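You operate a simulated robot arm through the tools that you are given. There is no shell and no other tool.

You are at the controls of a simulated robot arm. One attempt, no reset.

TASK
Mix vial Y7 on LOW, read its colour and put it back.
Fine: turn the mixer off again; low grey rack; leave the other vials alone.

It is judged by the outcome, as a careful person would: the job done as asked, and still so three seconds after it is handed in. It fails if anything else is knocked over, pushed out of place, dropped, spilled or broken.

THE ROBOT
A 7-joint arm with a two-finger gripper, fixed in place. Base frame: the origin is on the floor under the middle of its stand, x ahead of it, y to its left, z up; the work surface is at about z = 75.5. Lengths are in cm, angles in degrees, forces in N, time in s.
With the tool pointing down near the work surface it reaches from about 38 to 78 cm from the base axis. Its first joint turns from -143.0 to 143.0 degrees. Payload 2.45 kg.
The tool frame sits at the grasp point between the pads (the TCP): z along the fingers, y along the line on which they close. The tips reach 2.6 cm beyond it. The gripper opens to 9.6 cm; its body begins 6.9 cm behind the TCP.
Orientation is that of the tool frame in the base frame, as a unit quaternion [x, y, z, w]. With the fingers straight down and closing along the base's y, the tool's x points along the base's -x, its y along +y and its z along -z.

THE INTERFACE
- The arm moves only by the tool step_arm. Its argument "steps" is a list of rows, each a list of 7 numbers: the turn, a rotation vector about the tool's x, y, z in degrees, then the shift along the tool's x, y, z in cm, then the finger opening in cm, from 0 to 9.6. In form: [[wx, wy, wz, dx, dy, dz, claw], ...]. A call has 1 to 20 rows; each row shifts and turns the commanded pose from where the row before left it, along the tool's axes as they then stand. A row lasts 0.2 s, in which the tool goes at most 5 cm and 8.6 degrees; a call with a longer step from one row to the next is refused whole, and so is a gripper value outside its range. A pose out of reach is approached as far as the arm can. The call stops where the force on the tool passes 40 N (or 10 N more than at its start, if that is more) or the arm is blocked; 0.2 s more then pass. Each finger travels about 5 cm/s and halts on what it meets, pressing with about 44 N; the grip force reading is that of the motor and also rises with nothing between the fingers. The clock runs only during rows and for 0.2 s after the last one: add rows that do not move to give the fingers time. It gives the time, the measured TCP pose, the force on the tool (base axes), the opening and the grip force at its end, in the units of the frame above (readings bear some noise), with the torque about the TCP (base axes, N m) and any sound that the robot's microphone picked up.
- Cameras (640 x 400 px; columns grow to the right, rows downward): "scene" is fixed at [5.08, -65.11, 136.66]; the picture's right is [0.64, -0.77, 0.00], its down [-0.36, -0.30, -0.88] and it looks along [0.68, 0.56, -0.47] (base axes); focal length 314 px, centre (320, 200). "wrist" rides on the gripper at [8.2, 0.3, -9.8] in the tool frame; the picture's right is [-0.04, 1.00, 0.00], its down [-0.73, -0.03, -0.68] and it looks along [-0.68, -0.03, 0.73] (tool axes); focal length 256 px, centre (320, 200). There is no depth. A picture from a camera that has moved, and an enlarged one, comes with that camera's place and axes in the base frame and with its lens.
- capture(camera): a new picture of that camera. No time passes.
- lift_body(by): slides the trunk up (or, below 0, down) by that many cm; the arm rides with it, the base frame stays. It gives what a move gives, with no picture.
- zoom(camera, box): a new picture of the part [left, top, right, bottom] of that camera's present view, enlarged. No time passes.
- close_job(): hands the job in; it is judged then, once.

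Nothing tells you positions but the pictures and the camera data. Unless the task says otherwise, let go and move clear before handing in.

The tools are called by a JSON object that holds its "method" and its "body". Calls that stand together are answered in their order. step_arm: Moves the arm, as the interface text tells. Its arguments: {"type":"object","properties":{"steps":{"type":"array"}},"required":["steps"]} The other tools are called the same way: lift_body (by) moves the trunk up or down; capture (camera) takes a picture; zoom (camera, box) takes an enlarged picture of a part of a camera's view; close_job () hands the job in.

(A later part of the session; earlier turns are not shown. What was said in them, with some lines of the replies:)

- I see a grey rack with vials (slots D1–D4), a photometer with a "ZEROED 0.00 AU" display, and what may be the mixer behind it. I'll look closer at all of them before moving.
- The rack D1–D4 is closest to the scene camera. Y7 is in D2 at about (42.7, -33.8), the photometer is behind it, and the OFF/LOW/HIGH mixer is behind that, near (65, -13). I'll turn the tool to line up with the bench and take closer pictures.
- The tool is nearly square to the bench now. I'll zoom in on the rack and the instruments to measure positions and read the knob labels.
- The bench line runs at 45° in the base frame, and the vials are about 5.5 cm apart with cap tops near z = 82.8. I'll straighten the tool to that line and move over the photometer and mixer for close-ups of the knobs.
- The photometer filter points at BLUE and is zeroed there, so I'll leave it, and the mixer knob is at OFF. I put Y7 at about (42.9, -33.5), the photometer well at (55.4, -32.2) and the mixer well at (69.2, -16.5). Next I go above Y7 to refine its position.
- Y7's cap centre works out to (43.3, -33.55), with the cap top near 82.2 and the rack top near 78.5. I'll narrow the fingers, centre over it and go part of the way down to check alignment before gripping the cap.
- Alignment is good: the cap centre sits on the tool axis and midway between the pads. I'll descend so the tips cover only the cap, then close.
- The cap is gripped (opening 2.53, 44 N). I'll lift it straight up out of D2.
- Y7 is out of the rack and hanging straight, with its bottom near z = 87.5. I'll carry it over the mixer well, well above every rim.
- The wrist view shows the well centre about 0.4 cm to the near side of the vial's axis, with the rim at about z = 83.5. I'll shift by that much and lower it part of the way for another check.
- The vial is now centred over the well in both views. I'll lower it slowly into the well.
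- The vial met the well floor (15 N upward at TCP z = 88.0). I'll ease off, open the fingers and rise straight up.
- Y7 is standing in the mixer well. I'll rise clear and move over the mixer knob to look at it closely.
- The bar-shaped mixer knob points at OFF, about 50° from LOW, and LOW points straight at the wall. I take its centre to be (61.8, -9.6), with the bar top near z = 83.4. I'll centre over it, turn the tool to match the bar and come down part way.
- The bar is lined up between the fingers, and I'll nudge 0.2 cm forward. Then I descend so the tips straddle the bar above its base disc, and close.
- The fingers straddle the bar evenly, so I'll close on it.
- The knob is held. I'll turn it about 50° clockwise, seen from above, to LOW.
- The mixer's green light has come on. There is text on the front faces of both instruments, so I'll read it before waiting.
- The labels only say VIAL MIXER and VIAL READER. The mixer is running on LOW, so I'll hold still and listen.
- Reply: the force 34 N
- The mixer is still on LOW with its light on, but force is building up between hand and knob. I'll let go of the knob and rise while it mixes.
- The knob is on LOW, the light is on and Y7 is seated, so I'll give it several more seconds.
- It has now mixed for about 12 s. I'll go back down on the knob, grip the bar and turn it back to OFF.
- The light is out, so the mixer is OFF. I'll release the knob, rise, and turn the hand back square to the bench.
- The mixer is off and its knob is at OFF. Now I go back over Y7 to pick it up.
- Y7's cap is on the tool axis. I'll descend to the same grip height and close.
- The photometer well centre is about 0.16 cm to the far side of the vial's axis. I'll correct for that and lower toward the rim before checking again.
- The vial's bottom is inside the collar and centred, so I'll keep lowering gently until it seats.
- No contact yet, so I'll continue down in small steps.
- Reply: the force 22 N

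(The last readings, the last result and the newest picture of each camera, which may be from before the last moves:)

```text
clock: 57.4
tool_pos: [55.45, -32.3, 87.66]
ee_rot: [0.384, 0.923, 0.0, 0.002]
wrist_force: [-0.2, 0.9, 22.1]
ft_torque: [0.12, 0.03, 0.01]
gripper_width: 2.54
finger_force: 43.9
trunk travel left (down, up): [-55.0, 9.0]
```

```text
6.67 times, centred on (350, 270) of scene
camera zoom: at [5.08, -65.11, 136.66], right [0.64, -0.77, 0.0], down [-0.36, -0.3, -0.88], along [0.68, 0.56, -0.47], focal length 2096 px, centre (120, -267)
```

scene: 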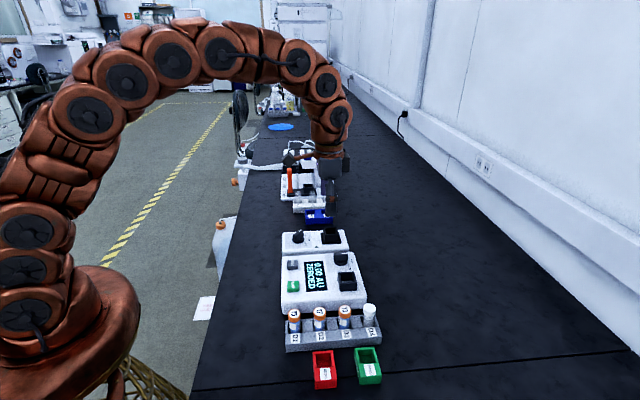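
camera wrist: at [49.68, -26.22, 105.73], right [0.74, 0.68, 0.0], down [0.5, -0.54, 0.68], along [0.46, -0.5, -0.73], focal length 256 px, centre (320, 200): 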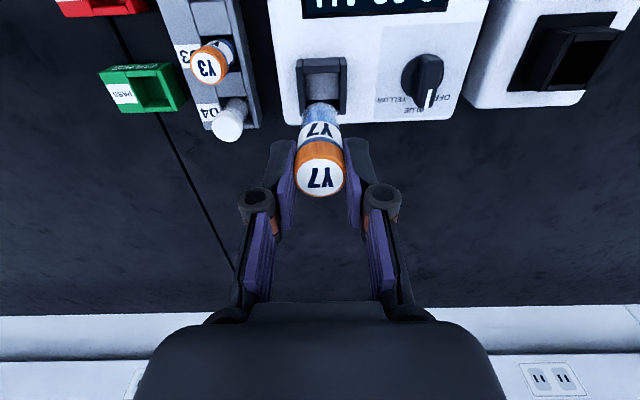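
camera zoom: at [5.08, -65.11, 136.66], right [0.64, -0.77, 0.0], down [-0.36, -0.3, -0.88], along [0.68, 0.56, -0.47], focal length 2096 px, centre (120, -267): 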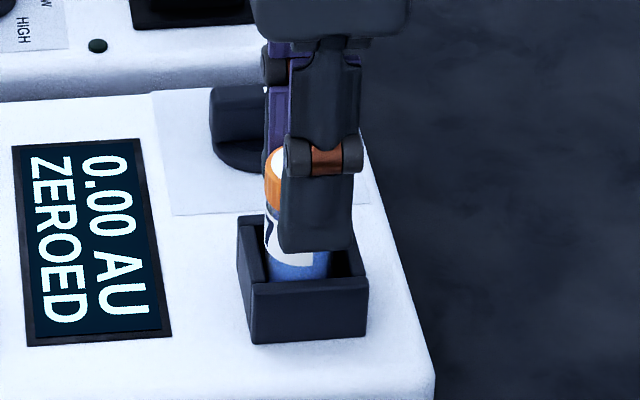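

The vial is seated (22 N at TCP z = 87.65). I'll ease off, open, rise and head for the READ button.

{"method": "step_arm", "body": {"steps": [[0, 0, 0, 0, 0, -0.25, 1.5], [0, 0, 0, 0, 0, 0, 3.2], [0, 0, 0, 0, 0, 0, 4.6], [0, 0, 0, 0, 0, 0, 4.6], [0, 0, 0, 0, 0, -1.5, 4.6], [0, 0, 0, 0, 0, -2.5, 4.6], [0, 0, 0, 0, 0, -2.5, 4.6], [0, 0, 0, 0, 0, -2.5, 4.6], [0, 0, 0, 0, 0, 0, 4.6]]}}

{"method": "capture", "body": {"camera": "wrist"}}

{"method": "zoom", "body": {"camera": "scene", "box": [270, 230, 390, 310]}}

```text
clock: 59.4
tool_pos: [55.3, -32.31, 96.6]
ee_rot: [0.383, 0.924, 0.0, 0.0]
wrist_force: [0.3, 0.1, 0.0]
ft_torque: [0.0, -0.03, -0.04]
gripper_width: 4.58
finger_force: 0.1
trunk travel left (down, up): [-55.0, 9.0]
```

```text
taken
camera wrist: at [49.71, -26.23, 106.41], right [0.74, 0.68, 0.0], down [0.5, -0.54, 0.68], along [0.46, -0.5, -0.73], focal length 256 px, centre (320, 200)
```

wrist: 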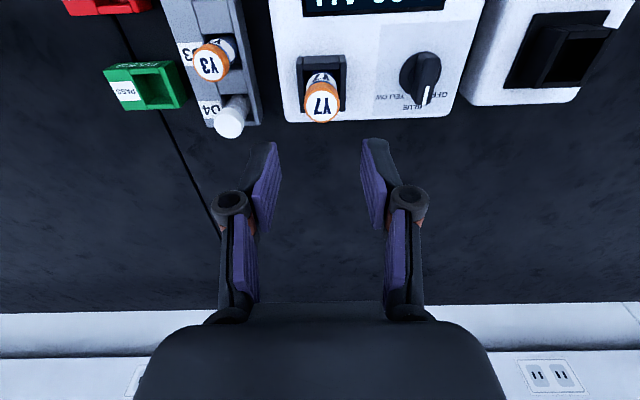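

```text
5.00 times, centred on (330, 270) of scene
camera zoom: at [5.08, -65.11, 136.66], right [0.64, -0.77, 0.0], down [-0.36, -0.3, -0.88], along [0.68, 0.56, -0.47], focal length 1572 px, centre (270, -150)
```

zoom: 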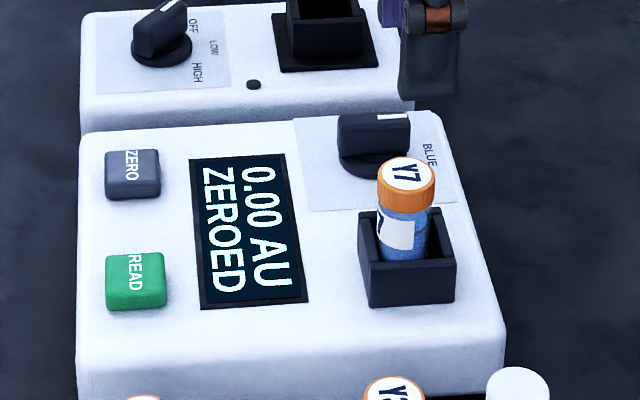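

Y7 is seated in the reader. The READ button is near (46.2, -22.5) with its top at about 81.5. I'll close the fingers, move over it and check before pressing.

{"method": "step_arm", "body": {"steps": [[0, 0, 0, 2.67, 0.09, 0, 2.0], [0, 0, 0, 2.67, 0.09, 0, 0], [0, 0, 0, 2.67, 0.09, 0, 0], [0, 0, 0, 2.67, 0.09, 0, 0], [0, 0, 0, 2.69, 0.1, 0, 0], [0, 0, 0, 0, 0, 2.5, 0], [0, 0, 0, 0, 0, 2.5, 0], [0, 0, 0, 0, 0, 2.0, 0], [0, 0, 0, 0, 0, 0, 0]]}}

{"method": "capture", "body": {"camera": "wrist"}}

{"method": "zoom", "body": {"camera": "scene", "box": [270, 230, 390, 310]}}

```text
clock: 61.4
tool_pos: [46.24, -22.58, 89.48]
ee_rot: [0.384, 0.923, 0.0, 0.0]
wrist_force: [0.1, 0.2, -1.4]
ft_torque: [0.01, -0.02, 0.0]
gripper_width: 0.0
finger_force: 28.8
trunk travel left (down, up): [-55.0, 9.0]
```

```text
taken
camera wrist: at [40.81, -16.48, 99.29], right [0.74, 0.68, 0.0], down [0.5, -0.54, 0.68], along [0.46, -0.5, -0.73], focal length 256 px, centre (320, 200)
```

wrist: 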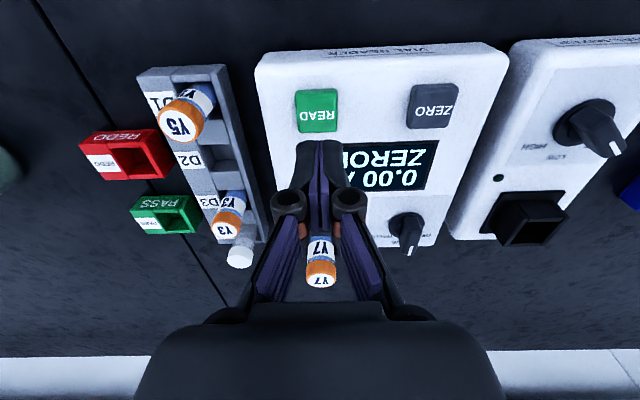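

```text
5.00 times, centred on (330, 270) of scene
camera zoom: at [5.08, -65.11, 136.66], right [0.64, -0.77, 0.0], down [-0.36, -0.3, -0.88], along [0.68, 0.56, -0.47], focal length 1572 px, centre (270, -150)
```

zoom: 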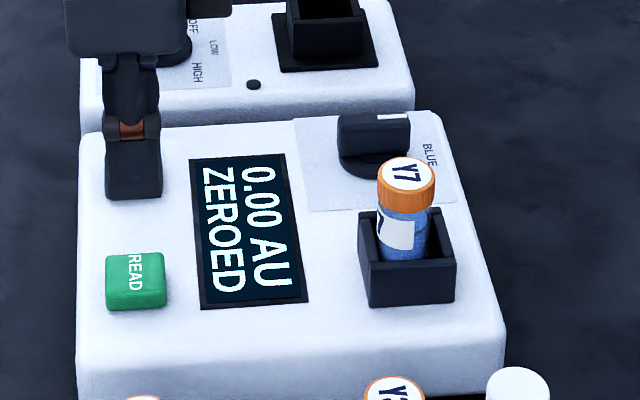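

{"method": "zoom", "body": {"camera": "wrist", "box": [250, 60, 390, 200]}}

```text
2.86 times, centred on (320, 130) of wrist
camera zoom: at [40.81, -16.48, 99.29], right [0.74, 0.68, 0.0], down [0.5, -0.54, 0.68], along [0.46, -0.5, -0.73], focal length 731 px, centre (320, 400)
```

zoom: 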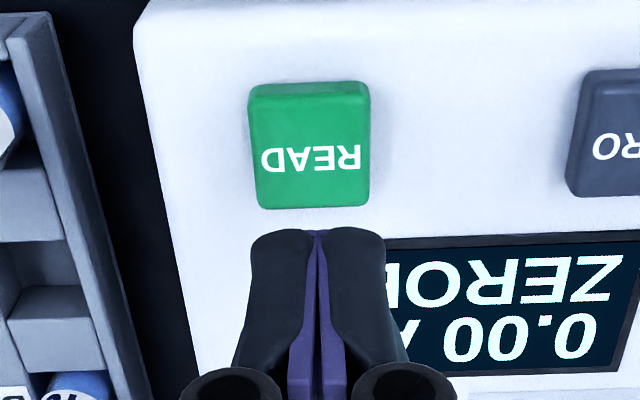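

The button centre is 0.2 cm and 0.3 cm off the finger axis. I'll correct that and descend to just above it.

{"method": "step_arm", "body": {"steps": [[0, 0, 0, 0.2, -0.3, 0, 0], [0, 0, 0, 0, 0, 1.5, 0], [0, 0, 0, 0, 0, 1.5, 0], [0, 0, 0, 0, 0, 1.2, 0], [0, 0, 0, 0, 0, 0.5, 0], [0, 0, 0, 0, 0, 0, 0]]}}

{"method": "zoom", "body": {"camera": "wrist", "box": [250, 80, 390, 220]}}

{"method": "zoom", "body": {"camera": "scene", "box": [270, 230, 390, 310]}}

```text
clock: 62.8
tool_pos: [45.83, -22.46, 84.95]
ee_rot: [0.383, 0.924, 0.0, 0.0]
wrist_force: [-0.7, 0.5, -0.3]
ft_torque: [0.02, -0.01, -0.01]
gripper_width: 0.0
finger_force: 28.1
trunk travel left (down, up): [-55.0, 9.0]
```

```text
2.86 times, centred on (320, 150) of wrist
camera zoom: at [40.41, -16.44, 94.71], right [0.74, 0.68, 0.0], down [0.5, -0.54, 0.68], along [0.46, -0.5, -0.73], focal length 731 px, centre (320, 343)
```

zoom: 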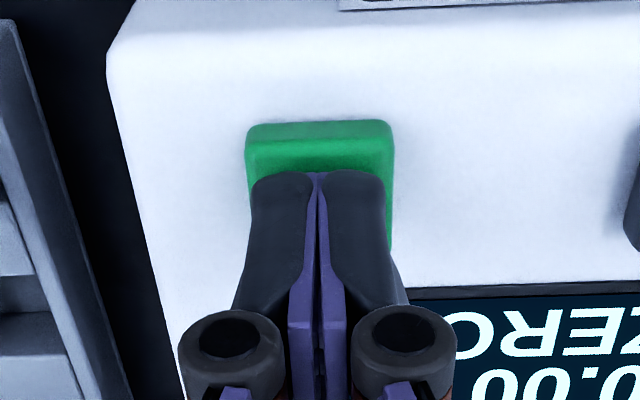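

```text
5.00 times, centred on (330, 270) of scene
camera zoom: at [5.08, -65.11, 136.66], right [0.64, -0.77, 0.0], down [-0.36, -0.3, -0.88], along [0.68, 0.56, -0.47], focal length 1572 px, centre (270, -150)
```

zoom: 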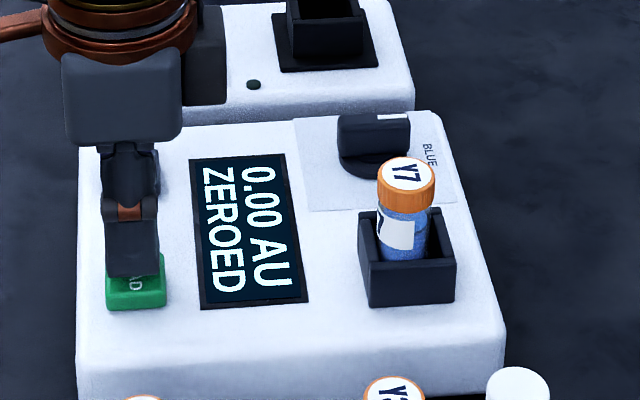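

The fingertips are over the green button, so I'll press in small steps.

{"method": "step_arm", "body": {"steps": [[0, 0, 0, 0, 0, 0.3, 0], [0, 0, 0, 0, 0, 0.2, 0], [0, 0, 0, 0, 0, 0.2, 0], [0, 0, 0, 0, 0, 0, 0]]}}

{"method": "zoom", "body": {"camera": "scene", "box": [270, 230, 390, 310]}}

```text
clock: 63.8
tool_pos: [46.01, -22.48, 84.28]
ee_rot: [0.384, 0.924, -0.001, 0.0]
wrist_force: [0.8, 0.3, -0.2]
ft_torque: [-0.01, 0.0, 0.0]
gripper_width: 0.58
finger_force: 28.3
trunk travel left (down, up): [-55.0, 9.0]
```

```text
5.00 times, centred on (330, 270) of scene
camera zoom: at [5.08, -65.11, 136.66], right [0.64, -0.77, 0.0], down [-0.36, -0.3, -0.88], along [0.68, 0.56, -0.47], focal length 1572 px, centre (270, -150)
```

zoom: 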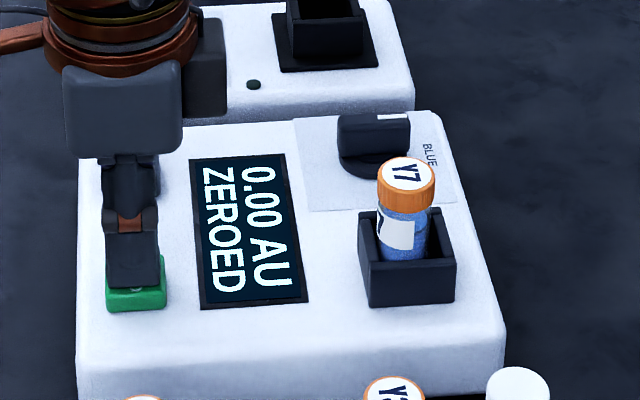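

{"method": "zoom", "body": {"camera": "wrist", "box": [250, 80, 390, 220]}}

{"method": "step_arm", "body": {"steps": [[0, 0, 0, 0, 0, 0, 0]]}}

```text
2.86 times, centred on (320, 150) of wrist
camera zoom: at [40.41, -16.44, 94.03], right [0.74, 0.68, 0.0], down [0.5, -0.54, 0.68], along [0.46, -0.5, -0.73], focal length 731 px, centre (320, 343)
```

zoom: 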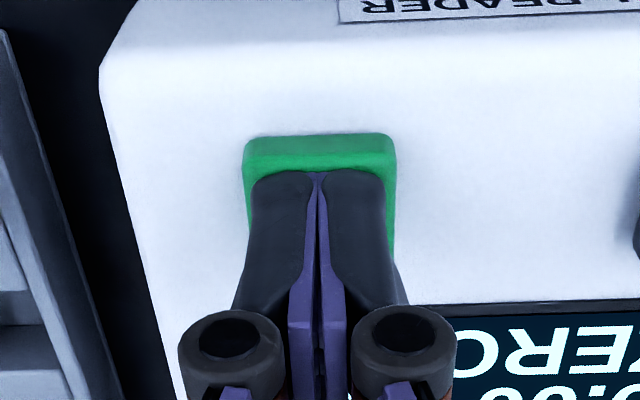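

```text
clock: 64.2
tool_pos: [46.0, -22.48, 84.15]
ee_rot: [0.384, 0.923, 0.0, 0.0]
wrist_force: [-0.6, 0.0, 0.5]
ft_torque: [0.01, 0.01, 0.0]
gripper_width: 0.6
finger_force: 28.1
trunk travel left (down, up): [-55.0, 9.0]
```

The opening reads 0.6, though the picture still shows closed fingers, so I'll keep that in mind. There is no contact yet, so I continue pressing.

{"method": "step_arm", "body": {"steps": [[0, 0, 0, 0, 0, 0.15, 0], [0, 0, 0, 0, 0, 0.15, 0], [0, 0, 0, 0, 0, 0, 0]]}}

{"method": "zoom", "body": {"camera": "scene", "box": [270, 230, 390, 310]}}

```text
clock: 65.0
tool_pos: [45.89, -22.6, 83.92]
ee_rot: [0.384, 0.924, 0.0, -0.001]
wrist_force: [0.7, 0.6, 2.2]
ft_torque: [0.01, -0.01, -0.03]
gripper_width: 0.59
finger_force: 28.5
trunk travel left (down, up): [-55.0, 9.0]
heard: click
```

```text
5.00 times, centred on (330, 270) of scene
camera zoom: at [5.08, -65.11, 136.66], right [0.64, -0.77, 0.0], down [-0.36, -0.3, -0.88], along [0.68, 0.56, -0.47], focal length 1572 px, centre (270, -150)
```

zoom: 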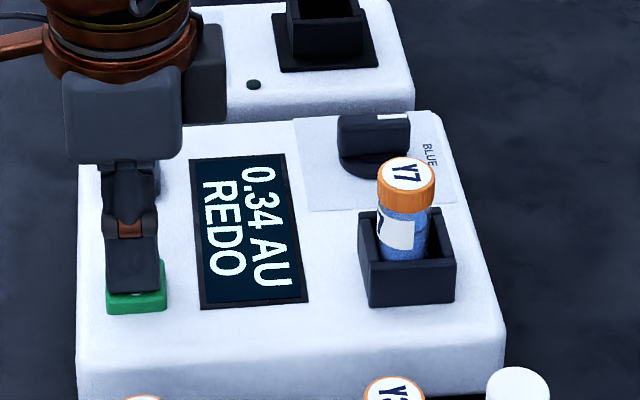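

I heard a click and the display now reads "0.34 AU / REDO". That is Y7's reading, and the task says to return it to the rack, so it goes back to D2. I'll lift off the button.

{"method": "step_arm", "body": {"steps": [[0, 0, 0, 0, 0, -0.5, 0], [0, 0, 0, 0, 0, -1.5, 0], [0, 0, 0, 0, 0, -2.5, 0], [0, 0, 0, 0, 0, -2.5, 0], [0, 0, 0, 0, 0, -2.5, 0], [0, 0, 0, 0, 0, -2.5, 1.0], [0, 0, 0, 0, 0, 0, 3.0], [0, 0, 0, 0, 0, 0, 4.6], [0, 0, 0, 0, 0, 0, 4.6]]}}

{"method": "capture", "body": {"camera": "wrist"}}

{"method": "zoom", "body": {"camera": "scene", "box": [270, 230, 390, 310]}}

```text
clock: 67.0
tool_pos: [45.87, -22.72, 96.1]
ee_rot: [0.383, 0.924, 0.001, 0.0]
wrist_force: [-0.4, 0.0, 0.8]
ft_torque: [0.02, -0.01, 0.01]
gripper_width: 4.58
finger_force: 0.1
trunk travel left (down, up): [-55.0, 9.0]
```

```text
taken
camera wrist: at [40.37, -16.54, 105.83], right [0.74, 0.68, 0.0], down [0.5, -0.54, 0.68], along [0.46, -0.5, -0.73], focal length 256 px, centre (320, 200)
```

wrist: 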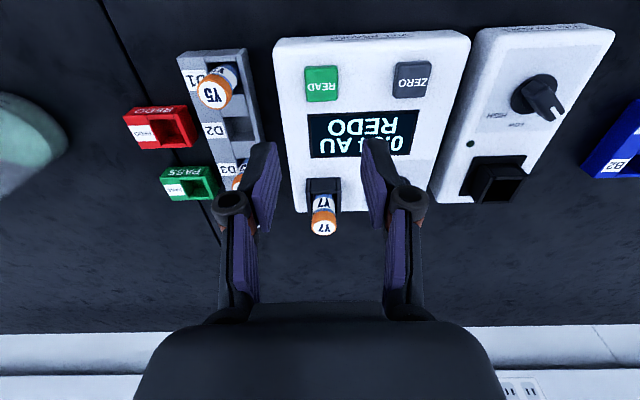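

```text
5.00 times, centred on (330, 270) of scene
camera zoom: at [5.08, -65.11, 136.66], right [0.64, -0.77, 0.0], down [-0.36, -0.3, -0.88], along [0.68, 0.56, -0.47], focal length 1572 px, centre (270, -150)
```

zoom: 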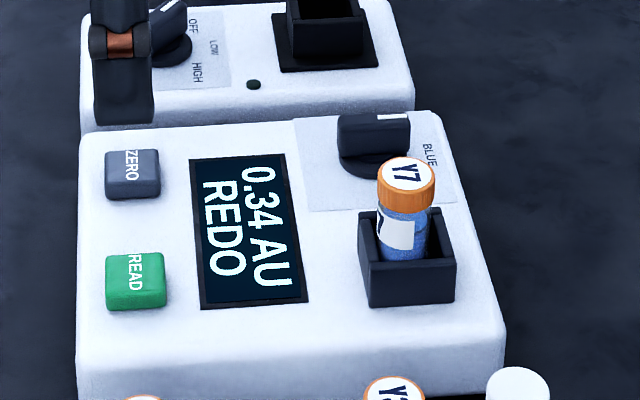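

The reading stays at 0.34 AU, REDO. I'll go back over Y7 in the reader well.

{"method": "step_arm", "body": {"steps": [[0, 0, 0, -2.71, -0.02, 0, 4.8], [0, 0, 0, -2.71, -0.02, 0, 4.8], [0, 0, 0, -2.71, -0.03, 0, 4.8], [0, 0, 0, -2.71, -0.03, 0, 4.8], [0, 0, 0, -2.71, -0.02, 0, 4.8], [0, 0, 0, 0, 0, 2.0, 4.8], [0, 0, 0, 0, 0, 2.0, 4.8], [0, 0, 0, 0, 0, 0, 4.8], [0, 0, 0, 0, 0, 0, 4.8]]}}

{"method": "zoom", "body": {"camera": "wrist", "box": [240, 80, 400, 220]}}

```text
clock: 69.0
tool_pos: [55.34, -32.29, 91.91]
ee_rot: [0.383, 0.924, 0.0, 0.0]
wrist_force: [0.4, 0.4, -0.2]
ft_torque: [0.0, 0.05, -0.03]
gripper_width: 4.82
finger_force: 0.0
trunk travel left (down, up): [-55.0, 9.0]
```

```text
2.86 times, centred on (320, 150) of wrist
camera zoom: at [49.81, -26.18, 101.85], right [0.74, 0.68, 0.0], down [0.5, -0.54, 0.68], along [0.46, -0.5, -0.73], focal length 731 px, centre (320, 343)
```

zoom: 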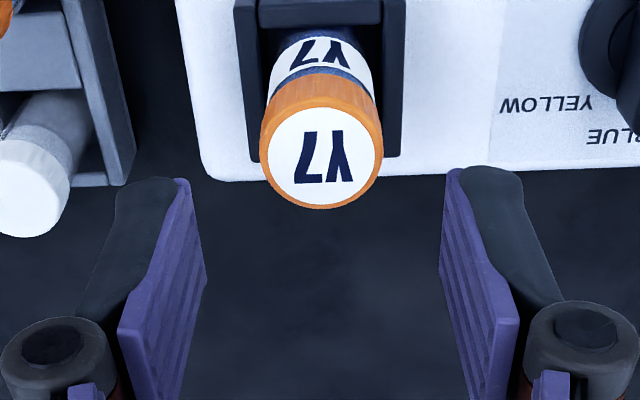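

{"method": "step_arm", "body": {"steps": [[0, 0, 0, -0.06, -0.04, 1.6, 4.8], [0, 0, 0, 0, 0, 1.6, 4.8], [0, 0, 0, 0, 0, 1.05, 4.8], [0, 0, 0, 0, 0, 0, 4.8], [0, 0, 0, 0, 0, 0, 1.5], [0, 0, 0, 0, 0, 0, 1.5], [0, 0, 0, 0, 0, 0, 1.5], [0, 0, 0, 0, 0, 0, 1.5]]}}

{"method": "zoom", "body": {"camera": "wrist", "box": [240, 80, 400, 220]}}

```text
clock: 70.8
tool_pos: [55.46, -32.28, 87.74]
ee_rot: [0.383, 0.924, 0.0, 0.0]
wrist_force: [-0.1, 0.4, -0.4]
ft_torque: [0.02, 0.02, 0.01]
gripper_width: 2.53
finger_force: 43.7
trunk travel left (down, up): [-55.0, 9.0]
```

```text
2.86 times, centred on (320, 150) of wrist
camera zoom: at [49.85, -26.25, 97.52], right [0.74, 0.68, 0.0], down [0.5, -0.54, 0.68], along [0.46, -0.5, -0.73], focal length 731 px, centre (320, 343)
```

zoom: 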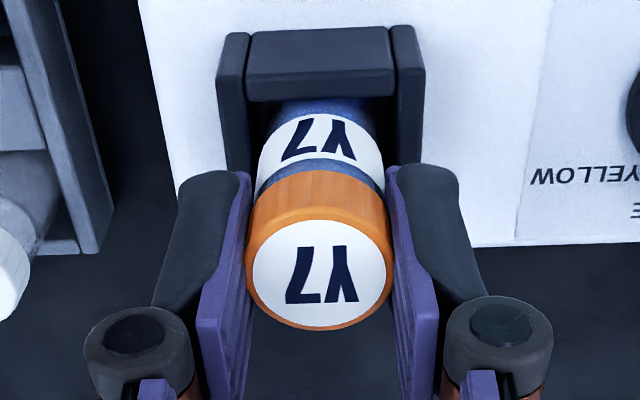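

Y7 is gripped again. I'll lift it and carry it back over slot D2.

{"method": "step_arm", "body": {"steps": [[0, 0, 0, 0, 0, -0.8, 1.5], [0, 0, 0, 0, 0, -1.5, 1.5], [0, 0, 0, 0, 0, -2.0, 1.5], [0, 0, 0, 0, 0, -2.0, 1.5], [0, 0, 0, 0, 0, -1.7, 1.5], [0, 0, 0, 0.8, -0.95, 0, 1.5], [0, 0, 0, 1.55, -1.91, 0, 1.5], [0, 0, 0, 1.55, -1.91, 0, 1.5], [0, 0, 0, 1.55, -1.91, 0, 1.5], [0, 0, 0, 1.55, -1.91, 0, 1.5], [0, 0, 0, 0.75, -0.94, 0, 1.5], [0, 0, 0, 0, 0, 0, 1.5], [0, 0, 0, 0, 0, 0, 1.5]]}}

{"method": "capture", "body": {"camera": "wrist"}}

{"method": "zoom", "body": {"camera": "wrist", "box": [250, 30, 390, 130]}}

{"method": "zoom", "body": {"camera": "scene", "box": [270, 260, 390, 360]}}

```text
clock: 73.6
tool_pos: [43.02, -33.54, 95.64]
ee_rot: [0.383, 0.924, 0.0, 0.0]
wrist_force: [-0.7, 0.0, -0.2]
ft_torque: [0.0, 0.04, -0.01]
gripper_width: 2.55
finger_force: 43.9
trunk travel left (down, up): [-55.0, 9.0]
```

```text
taken
camera wrist: at [37.59, -27.46, 105.45], right [0.74, 0.68, 0.0], down [0.5, -0.54, 0.68], along [0.46, -0.5, -0.73], focal length 256 px, centre (320, 200)
```

wrist: 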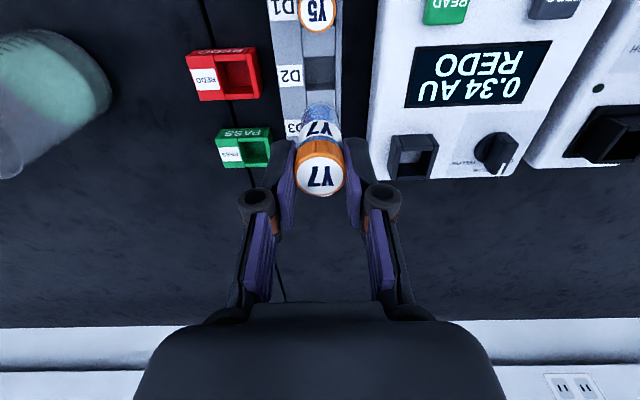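

```text
4.00 times, centred on (320, 80) of wrist
camera zoom: at [37.59, -27.46, 105.45], right [0.74, 0.68, 0.0], down [0.5, -0.54, 0.68], along [0.46, -0.5, -0.73], focal length 1024 px, centre (320, 680)
```

zoom: 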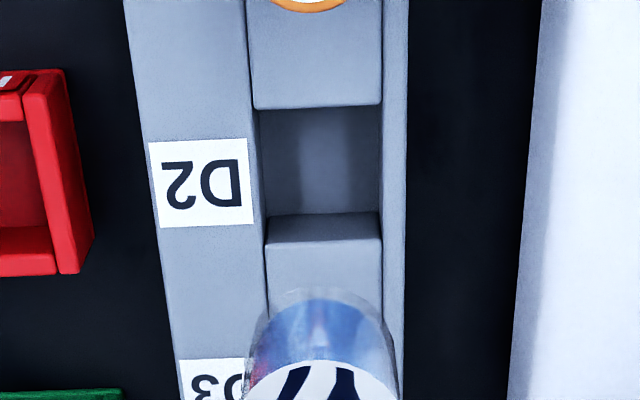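

```text
4.00 times, centred on (330, 310) of scene
camera zoom: at [5.08, -65.11, 136.66], right [0.64, -0.77, 0.0], down [-0.36, -0.3, -0.88], along [0.68, 0.56, -0.47], focal length 1257 px, centre (280, -240)
```

zoom: 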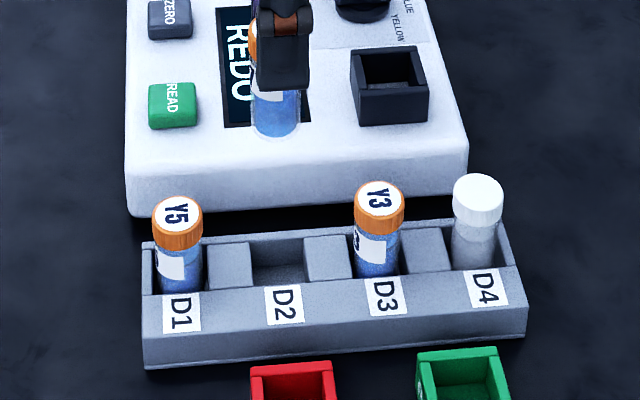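

Slot D2 is almost exactly beneath the vial (within 0.1 cm). I'll lower it to just above the rack and check again.

{"method": "step_arm", "body": {"steps": [[0, 0, 0, 0.04, 0, 0, 1.5], [0, 0, 0, 0, 0, 1.8, 1.5], [0, 0, 0, 0, 0, 1.8, 1.5], [0, 0, 0, 0, 0, 1.8, 1.5], [0, 0, 0, 0, 0, 1.8, 1.5], [0, 0, 0, 0, 0, 1.0, 1.5], [0, 0, 0, 0, 0, 0, 1.5], [0, 0, 0, 0, 0, 0, 1.5]]}}

{"method": "zoom", "body": {"camera": "wrist", "box": [250, 60, 390, 160]}}

{"method": "zoom", "body": {"camera": "scene", "box": [280, 280, 390, 360]}}

```text
clock: 75.4
tool_pos: [43.31, -33.62, 87.34]
ee_rot: [0.383, 0.924, 0.0, 0.0]
wrist_force: [-0.3, 0.8, -0.1]
ft_torque: [0.01, -0.04, -0.04]
gripper_width: 2.5
finger_force: 44.0
trunk travel left (down, up): [-55.0, 9.0]
```

```text
4.00 times, centred on (320, 110) of wrist
camera zoom: at [37.74, -27.55, 97.25], right [0.74, 0.68, 0.0], down [0.5, -0.54, 0.68], along [0.46, -0.5, -0.73], focal length 1024 px, centre (320, 560)
```

zoom: 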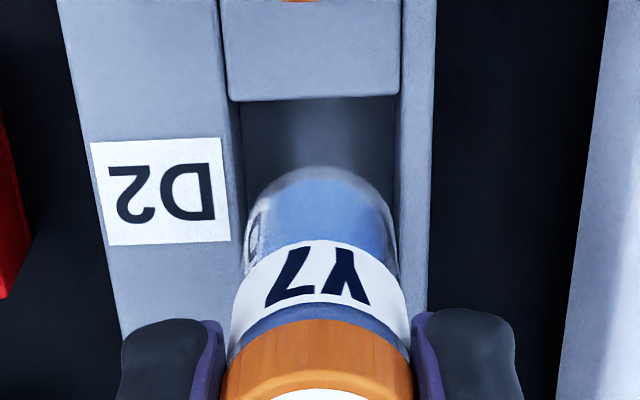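

```text
5.00 times, centred on (335, 320) of scene
camera zoom: at [5.08, -65.11, 136.66], right [0.64, -0.77, 0.0], down [-0.36, -0.3, -0.88], along [0.68, 0.56, -0.47], focal length 1572 px, centre (245, -400)
```

zoom: 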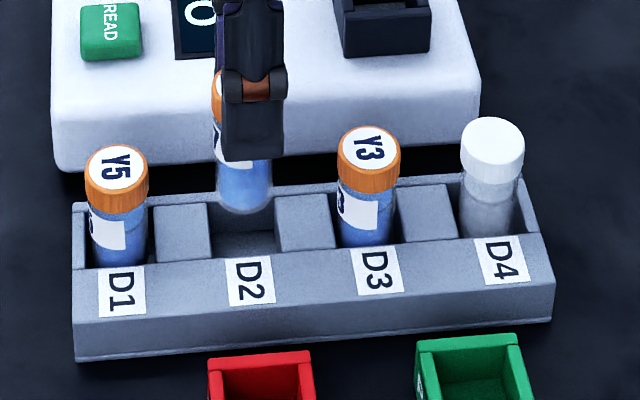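

{"method": "zoom", "body": {"camera": "wrist", "box": [285, 70, 365, 120]}}

{"method": "zoom", "body": {"camera": "scene", "box": [300, 300, 350, 335]}}

```text
8.00 times, centred on (325, 95) of wrist
camera zoom: at [37.74, -27.55, 97.25], right [0.74, 0.68, 0.0], down [0.5, -0.54, 0.68], along [0.46, -0.5, -0.73], focal length 2048 px, centre (280, 1040)
```

zoom: 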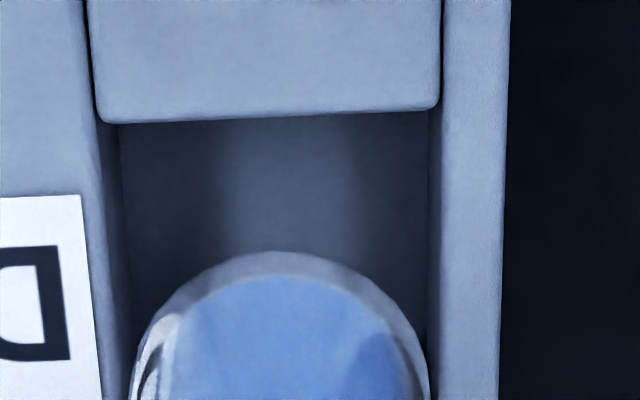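

```text
11.43 times, centred on (325, 318) of scene
camera zoom: at [5.08, -65.11, 136.66], right [0.64, -0.77, 0.0], down [-0.36, -0.3, -0.88], along [0.68, 0.56, -0.47], focal length 3592 px, centre (263, -1143)
```

zoom: 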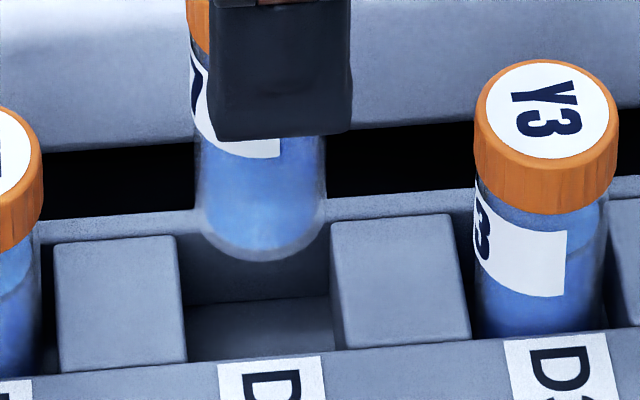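

The slot centre is about 0.1 cm off in each direction, so I'll apply that small correction and let the vial's bottom enter the slot.

{"method": "step_arm", "body": {"steps": [[0, 0, 0, 0.09, -0.09, 0, 1.5], [0, 0, 0, 0, 0, 0.7, 1.5], [0, 0, 0, 0, 0, 0.7, 1.5], [0, 0, 0, 0, 0, 0.6, 1.5], [0, 0, 0, 0, 0, 0, 1.5], [0, 0, 0, 0, 0, 0, 1.5]]}}

{"method": "zoom", "body": {"camera": "wrist", "box": [250, 60, 390, 160]}}

{"method": "zoom", "body": {"camera": "scene", "box": [300, 300, 350, 335]}}

```text
clock: 76.8
tool_pos: [43.15, -33.67, 85.46]
ee_rot: [0.383, 0.924, 0.0, 0.0]
wrist_force: [0.1, -0.4, -0.3]
ft_torque: [0.0, 0.02, -0.01]
gripper_width: 2.56
finger_force: 43.8
trunk travel left (down, up): [-55.0, 9.0]
```

```text
4.00 times, centred on (320, 110) of wrist
camera zoom: at [37.57, -27.49, 95.26], right [0.74, 0.68, 0.0], down [0.5, -0.54, 0.68], along [0.46, -0.5, -0.73], focal length 1024 px, centre (320, 560)
```

zoom: 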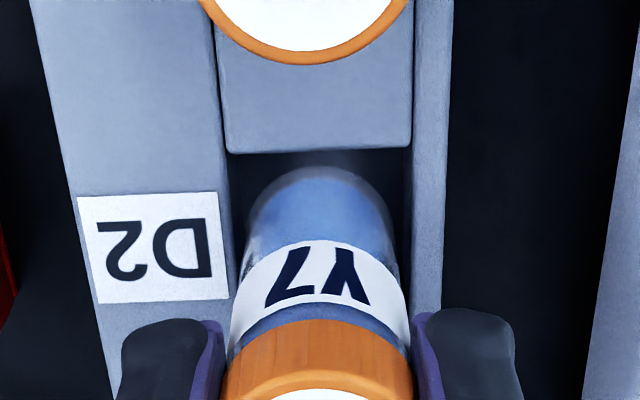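

```text
11.43 times, centred on (325, 318) of scene
camera zoom: at [5.08, -65.11, 136.66], right [0.64, -0.77, 0.0], down [-0.36, -0.3, -0.88], along [0.68, 0.56, -0.47], focal length 3592 px, centre (263, -1143)
```

zoom: 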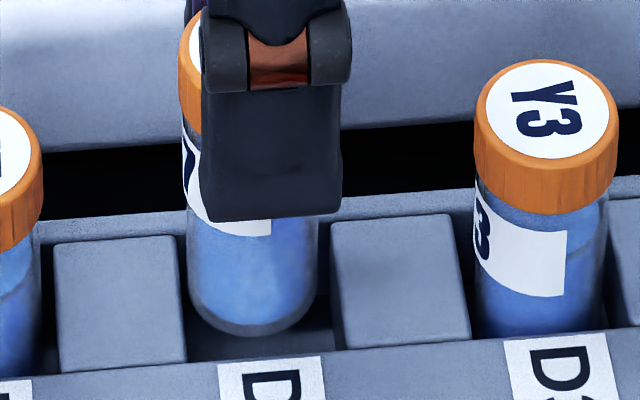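

The scene view shows the vial about 0.15 cm too close to the D1-side separator, so I'll shift it back, then look again.

{"method": "step_arm", "body": {"steps": [[0, 0, 0, -0.14, 0, 0, 1.5], [0, 0, 0, 0, 0, 0, 1.5], [0, 0, 0, 0, 0, 0, 1.5]]}}

{"method": "zoom", "body": {"camera": "wrist", "box": [250, 60, 390, 160]}}

{"method": "zoom", "body": {"camera": "scene", "box": [300, 300, 350, 335]}}

```text
clock: 77.6
tool_pos: [43.23, -33.65, 85.28]
ee_rot: [0.383, 0.924, 0.001, 0.001]
wrist_force: [-0.1, 0.6, 0.1]
ft_torque: [-0.04, 0.01, -0.03]
gripper_width: 2.52
finger_force: 43.7
trunk travel left (down, up): [-55.0, 9.0]
```

```text
4.00 times, centred on (320, 110) of wrist
camera zoom: at [37.66, -27.56, 95.26], right [0.74, 0.68, 0.0], down [0.5, -0.54, 0.68], along [0.46, -0.5, -0.73], focal length 1024 px, centre (320, 560)
```

zoom: 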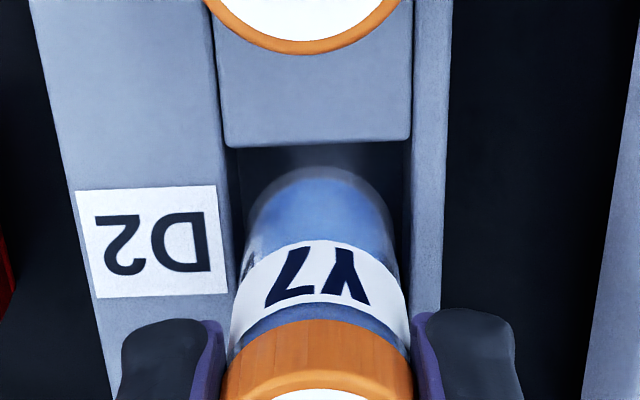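

```text
11.43 times, centred on (325, 318) of scene
camera zoom: at [5.08, -65.11, 136.66], right [0.64, -0.77, 0.0], down [-0.36, -0.3, -0.88], along [0.68, 0.56, -0.47], focal length 3592 px, centre (263, -1143)
```

zoom: 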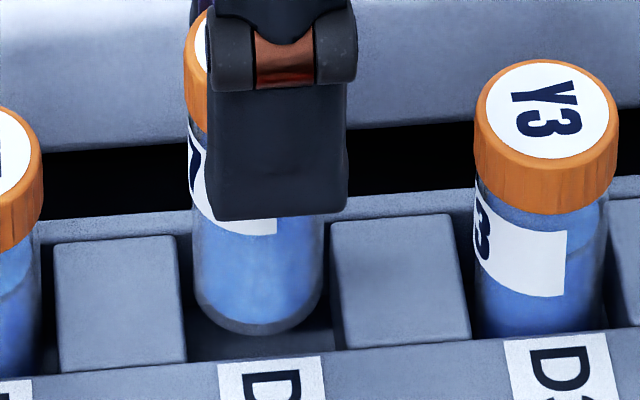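

The vial is now centred in slot D2, so I'll lower it in.

{"method": "step_arm", "body": {"steps": [[0, 0, 0, -0.03, 0, 0.4, 1.5], [0, 0, 0, 0, 0, 0.4, 1.5], [0, 0, 0, 0, 0, 0.4, 1.5], [0, 0, 0, 0, 0, 0, 1.5]]}}

{"method": "zoom", "body": {"camera": "scene", "box": [280, 290, 390, 360]}}

```text
clock: 78.6
tool_pos: [43.28, -33.58, 84.24]
ee_rot: [0.384, 0.923, 0.001, 0.0]
wrist_force: [-0.7, 0.0, 0.0]
ft_torque: [0.0, -0.01, -0.04]
gripper_width: 2.53
finger_force: 44.0
trunk travel left (down, up): [-55.0, 9.0]
```

```text
5.71 times, centred on (335, 325) of scene
camera zoom: at [5.08, -65.11, 136.66], right [0.64, -0.77, 0.0], down [-0.36, -0.3, -0.88], along [0.68, 0.56, -0.47], focal length 1796 px, centre (234, -514)
```

zoom: 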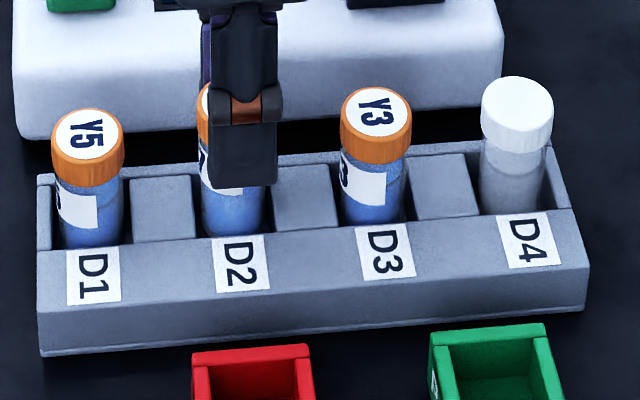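

{"method": "step_arm", "body": {"steps": [[0, 0, 0, 0, 0, 0.3, 1.5], [0, 0, 0, 0, 0, 0.3, 1.5], [0, 0, 0, 0, 0, 0.2, 1.5], [0, 0, 0, 0, 0, 0, 1.5]]}}

```text
clock: 79.6
tool_pos: [43.17, -33.66, 83.46]
ee_rot: [0.383, 0.924, 0.0, -0.001]
wrist_force: [0.0, 0.3, -1.0]
ft_torque: [-0.02, -0.01, 0.01]
gripper_width: 2.51
finger_force: 43.9
trunk travel left (down, up): [-55.0, 9.0]
```

{"method": "step_arm", "body": {"steps": [[0, 0, 0, 0, 0, 0.2, 1.5], [0, 0, 0, 0, 0, 0.2, 1.5], [0, 0, 0, 0, 0, 0, 1.5]]}}

{"method": "zoom", "body": {"camera": "scene", "box": [280, 290, 390, 360]}}

```text
clock: 80.4
tool_pos: [43.22, -33.61, 83.13]
ee_rot: [0.384, 0.923, 0.0, 0.0]
wrist_force: [0.6, -1.0, -0.6]
ft_torque: [-0.02, -0.01, -0.03]
gripper_width: 2.53
finger_force: 43.8
trunk travel left (down, up): [-55.0, 9.0]
```

```text
5.71 times, centred on (335, 325) of scene
camera zoom: at [5.08, -65.11, 136.66], right [0.64, -0.77, 0.0], down [-0.36, -0.3, -0.88], along [0.68, 0.56, -0.47], focal length 1796 px, centre (234, -514)
```

zoom: 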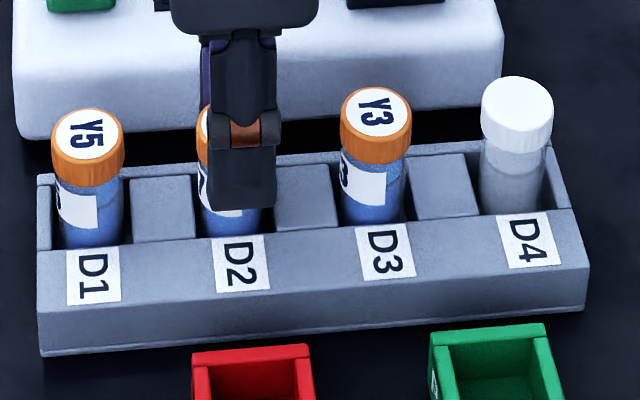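

{"method": "step_arm", "body": {"steps": [[0, 0, 0, 0, 0, 0.1, 1.5], [0, 0, 0, 0, 0, 0.1, 1.5], [0, 0, 0, 0, 0, 0, 1.5]]}}

```text
clock: 81.2
tool_pos: [43.26, -33.67, 83.15]
ee_rot: [0.384, 0.923, -0.001, 0.002]
wrist_force: [-0.4, 0.8, 22.5]
ft_torque: [0.1, 0.1, -0.03]
gripper_width: 2.54
finger_force: 44.0
trunk travel left (down, up): [-55.0, 9.0]
```

The vial is standing on the rack floor (22 N at TCP z = 83.1, the height I picked it up from). I'll ease off, release and rise straight up.

{"method": "step_arm", "body": {"steps": [[0, 0, 0, 0, 0, -0.2, 1.5], [0, 0, 0, 0, 0, 0, 1.5], [0, 0, 0, 0, 0, 0, 3.2], [0, 0, 0, 0, 0, 0, 4.8], [0, 0, 0, 0, 0, 0, 4.8], [0, 0, 0, 0, 0, -1.0, 4.8], [0, 0, 0, 0, 0, -2.0, 4.8], [0, 0, 0, 0, 0, -2.5, 4.8], [0, 0, 0, 0, 0, -2.5, 4.8], [0, 0, 0, 0, 0, -2.5, 4.8], [0, 0, 0, 0, 0, -2.5, 4.8], [0, 0, 0, 0, 0, 0, 4.8]]}}

{"method": "capture", "body": {"camera": "wrist"}}

{"method": "zoom", "body": {"camera": "scene", "box": [280, 290, 390, 360]}}

{"method": "capture", "body": {"camera": "scene"}}

```text
clock: 83.8
tool_pos: [43.23, -33.56, 96.07]
ee_rot: [0.383, 0.924, 0.0, 0.0]
wrist_force: [-0.3, -0.6, -0.3]
ft_torque: [0.01, 0.02, -0.01]
gripper_width: 4.8
finger_force: 0.2
trunk travel left (down, up): [-55.0, 9.0]
```

```text
taken
camera wrist: at [37.66, -27.51, 105.96], right [0.74, 0.68, 0.0], down [0.5, -0.54, 0.68], along [0.46, -0.5, -0.73], focal length 256 px, centre (320, 200)
```

wrist: 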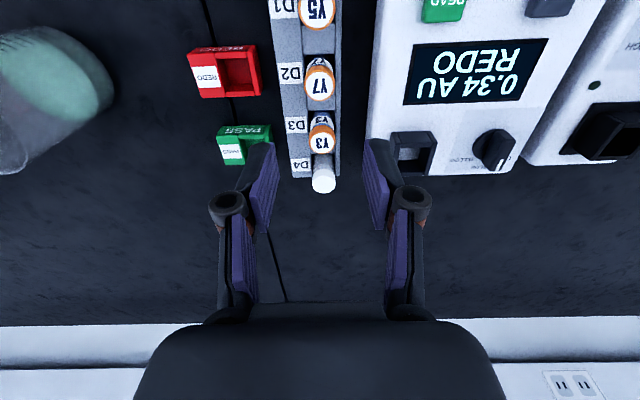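

```text
5.71 times, centred on (335, 325) of scene
camera zoom: at [5.08, -65.11, 136.66], right [0.64, -0.77, 0.0], down [-0.36, -0.3, -0.88], along [0.68, 0.56, -0.47], focal length 1796 px, centre (234, -514)
```

zoom: 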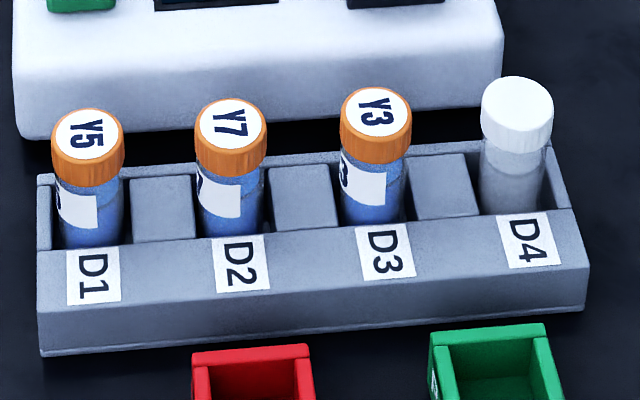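

```text
taken
```

scene: 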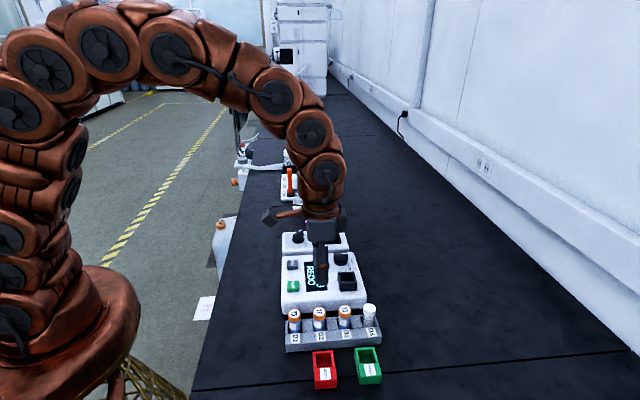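

Y7 is back in D2, matching how it stood at the start, and the other vials haven't moved. I'll move the arm well clear and take a last look at the mixer and everything else.

{"method": "step_arm", "body": {"steps": [[0, 0, 0, 0, 0, -4.0, 4.8], [0, 0, 0, 0, 0, -4.0, 4.8], [0, 0, 0, 0, 0, -4.0, 4.8], [0, 0, 0, 2.5, -1.0, -3.0, 4.8], [0, 0, 0, 2.5, -1.0, -2.0, 4.8], [0, 0, 0, 0, 0, 0, 4.8], [0, 0, 0, 0, 0, 0, 4.8]]}}

{"method": "zoom", "body": {"camera": "scene", "box": [260, 200, 400, 390]}}

{"method": "zoom", "body": {"camera": "scene", "box": [270, 220, 380, 290]}}

{"method": "capture", "body": {"camera": "wrist"}}

```text
clock: 85.4
tool_pos: [38.18, -31.52, 113.04]
ee_rot: [0.384, 0.923, 0.001, 0.0]
wrist_force: [0.2, 0.0, 0.0]
ft_torque: [0.03, 0.0, 0.01]
gripper_width: 4.81
finger_force: 0.0
trunk travel left (down, up): [-55.0, 9.0]
```

```text
2.11 times, centred on (330, 295) of scene
camera zoom: at [5.08, -65.11, 136.66], right [0.64, -0.77, 0.0], down [-0.36, -0.3, -0.88], along [0.68, 0.56, -0.47], focal length 662 px, centre (299, 0)
```

zoom: 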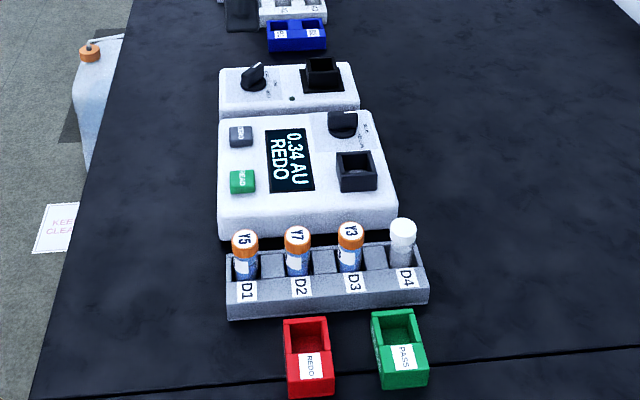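

```text
5.71 times, centred on (325, 255) of scene
camera zoom: at [5.08, -65.11, 136.66], right [0.64, -0.77, 0.0], down [-0.36, -0.3, -0.88], along [0.68, 0.56, -0.47], focal length 1796 px, centre (291, -114)
```

zoom: 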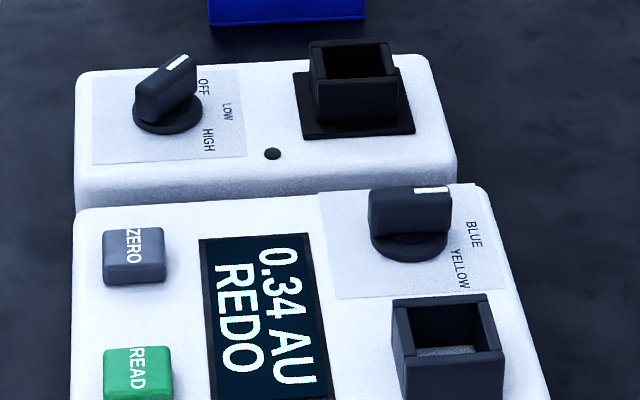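

```text
taken
camera wrist: at [32.75, -25.49, 122.95], right [0.74, 0.68, 0.0], down [0.5, -0.54, 0.68], along [0.46, -0.5, -0.73], focal length 256 px, centre (320, 200)
```

wrist: 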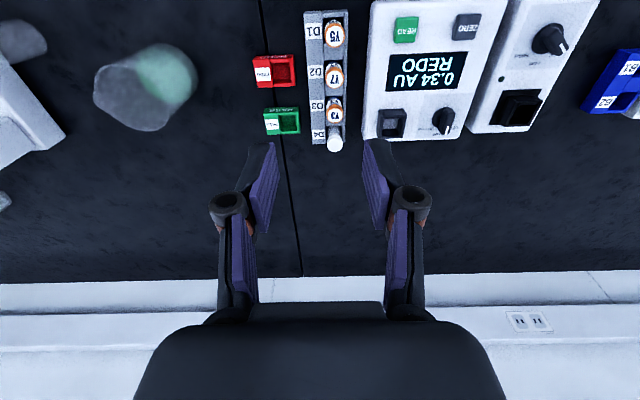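

Everything is as asked: the mixer is at OFF with its light out, Y7 stands in D2 of the low grey rack, and the other vials are untouched. Y7 read 0.34 AU (REDO) on the BLUE filter as it was already set. The arm is clear, so I'm handing in.

{"method": "close_job", "body": {}}

```text
The job is handed in.
```

Vial Y7 was mixed on LOW for about 14 seconds and read, and it is now back in slot D2 of the low grey rack. The job is handed in.

- **Reading:** the reader showed **0.34 AU, REDO**. I used the BLUE filter it was already set to and zeroed on. The REDO result stands as read: I did not remix Y7 or move it to the REDO tray, since you asked for it to go back in the rack.
- **Mixer:** it is off again, with the knob at OFF and the green light out.
- **Other vials:** Y5, Y3 and the white-capped vial in D4 were not touched. Nothing was knocked or spilled, and the arm is clear of the bench items.
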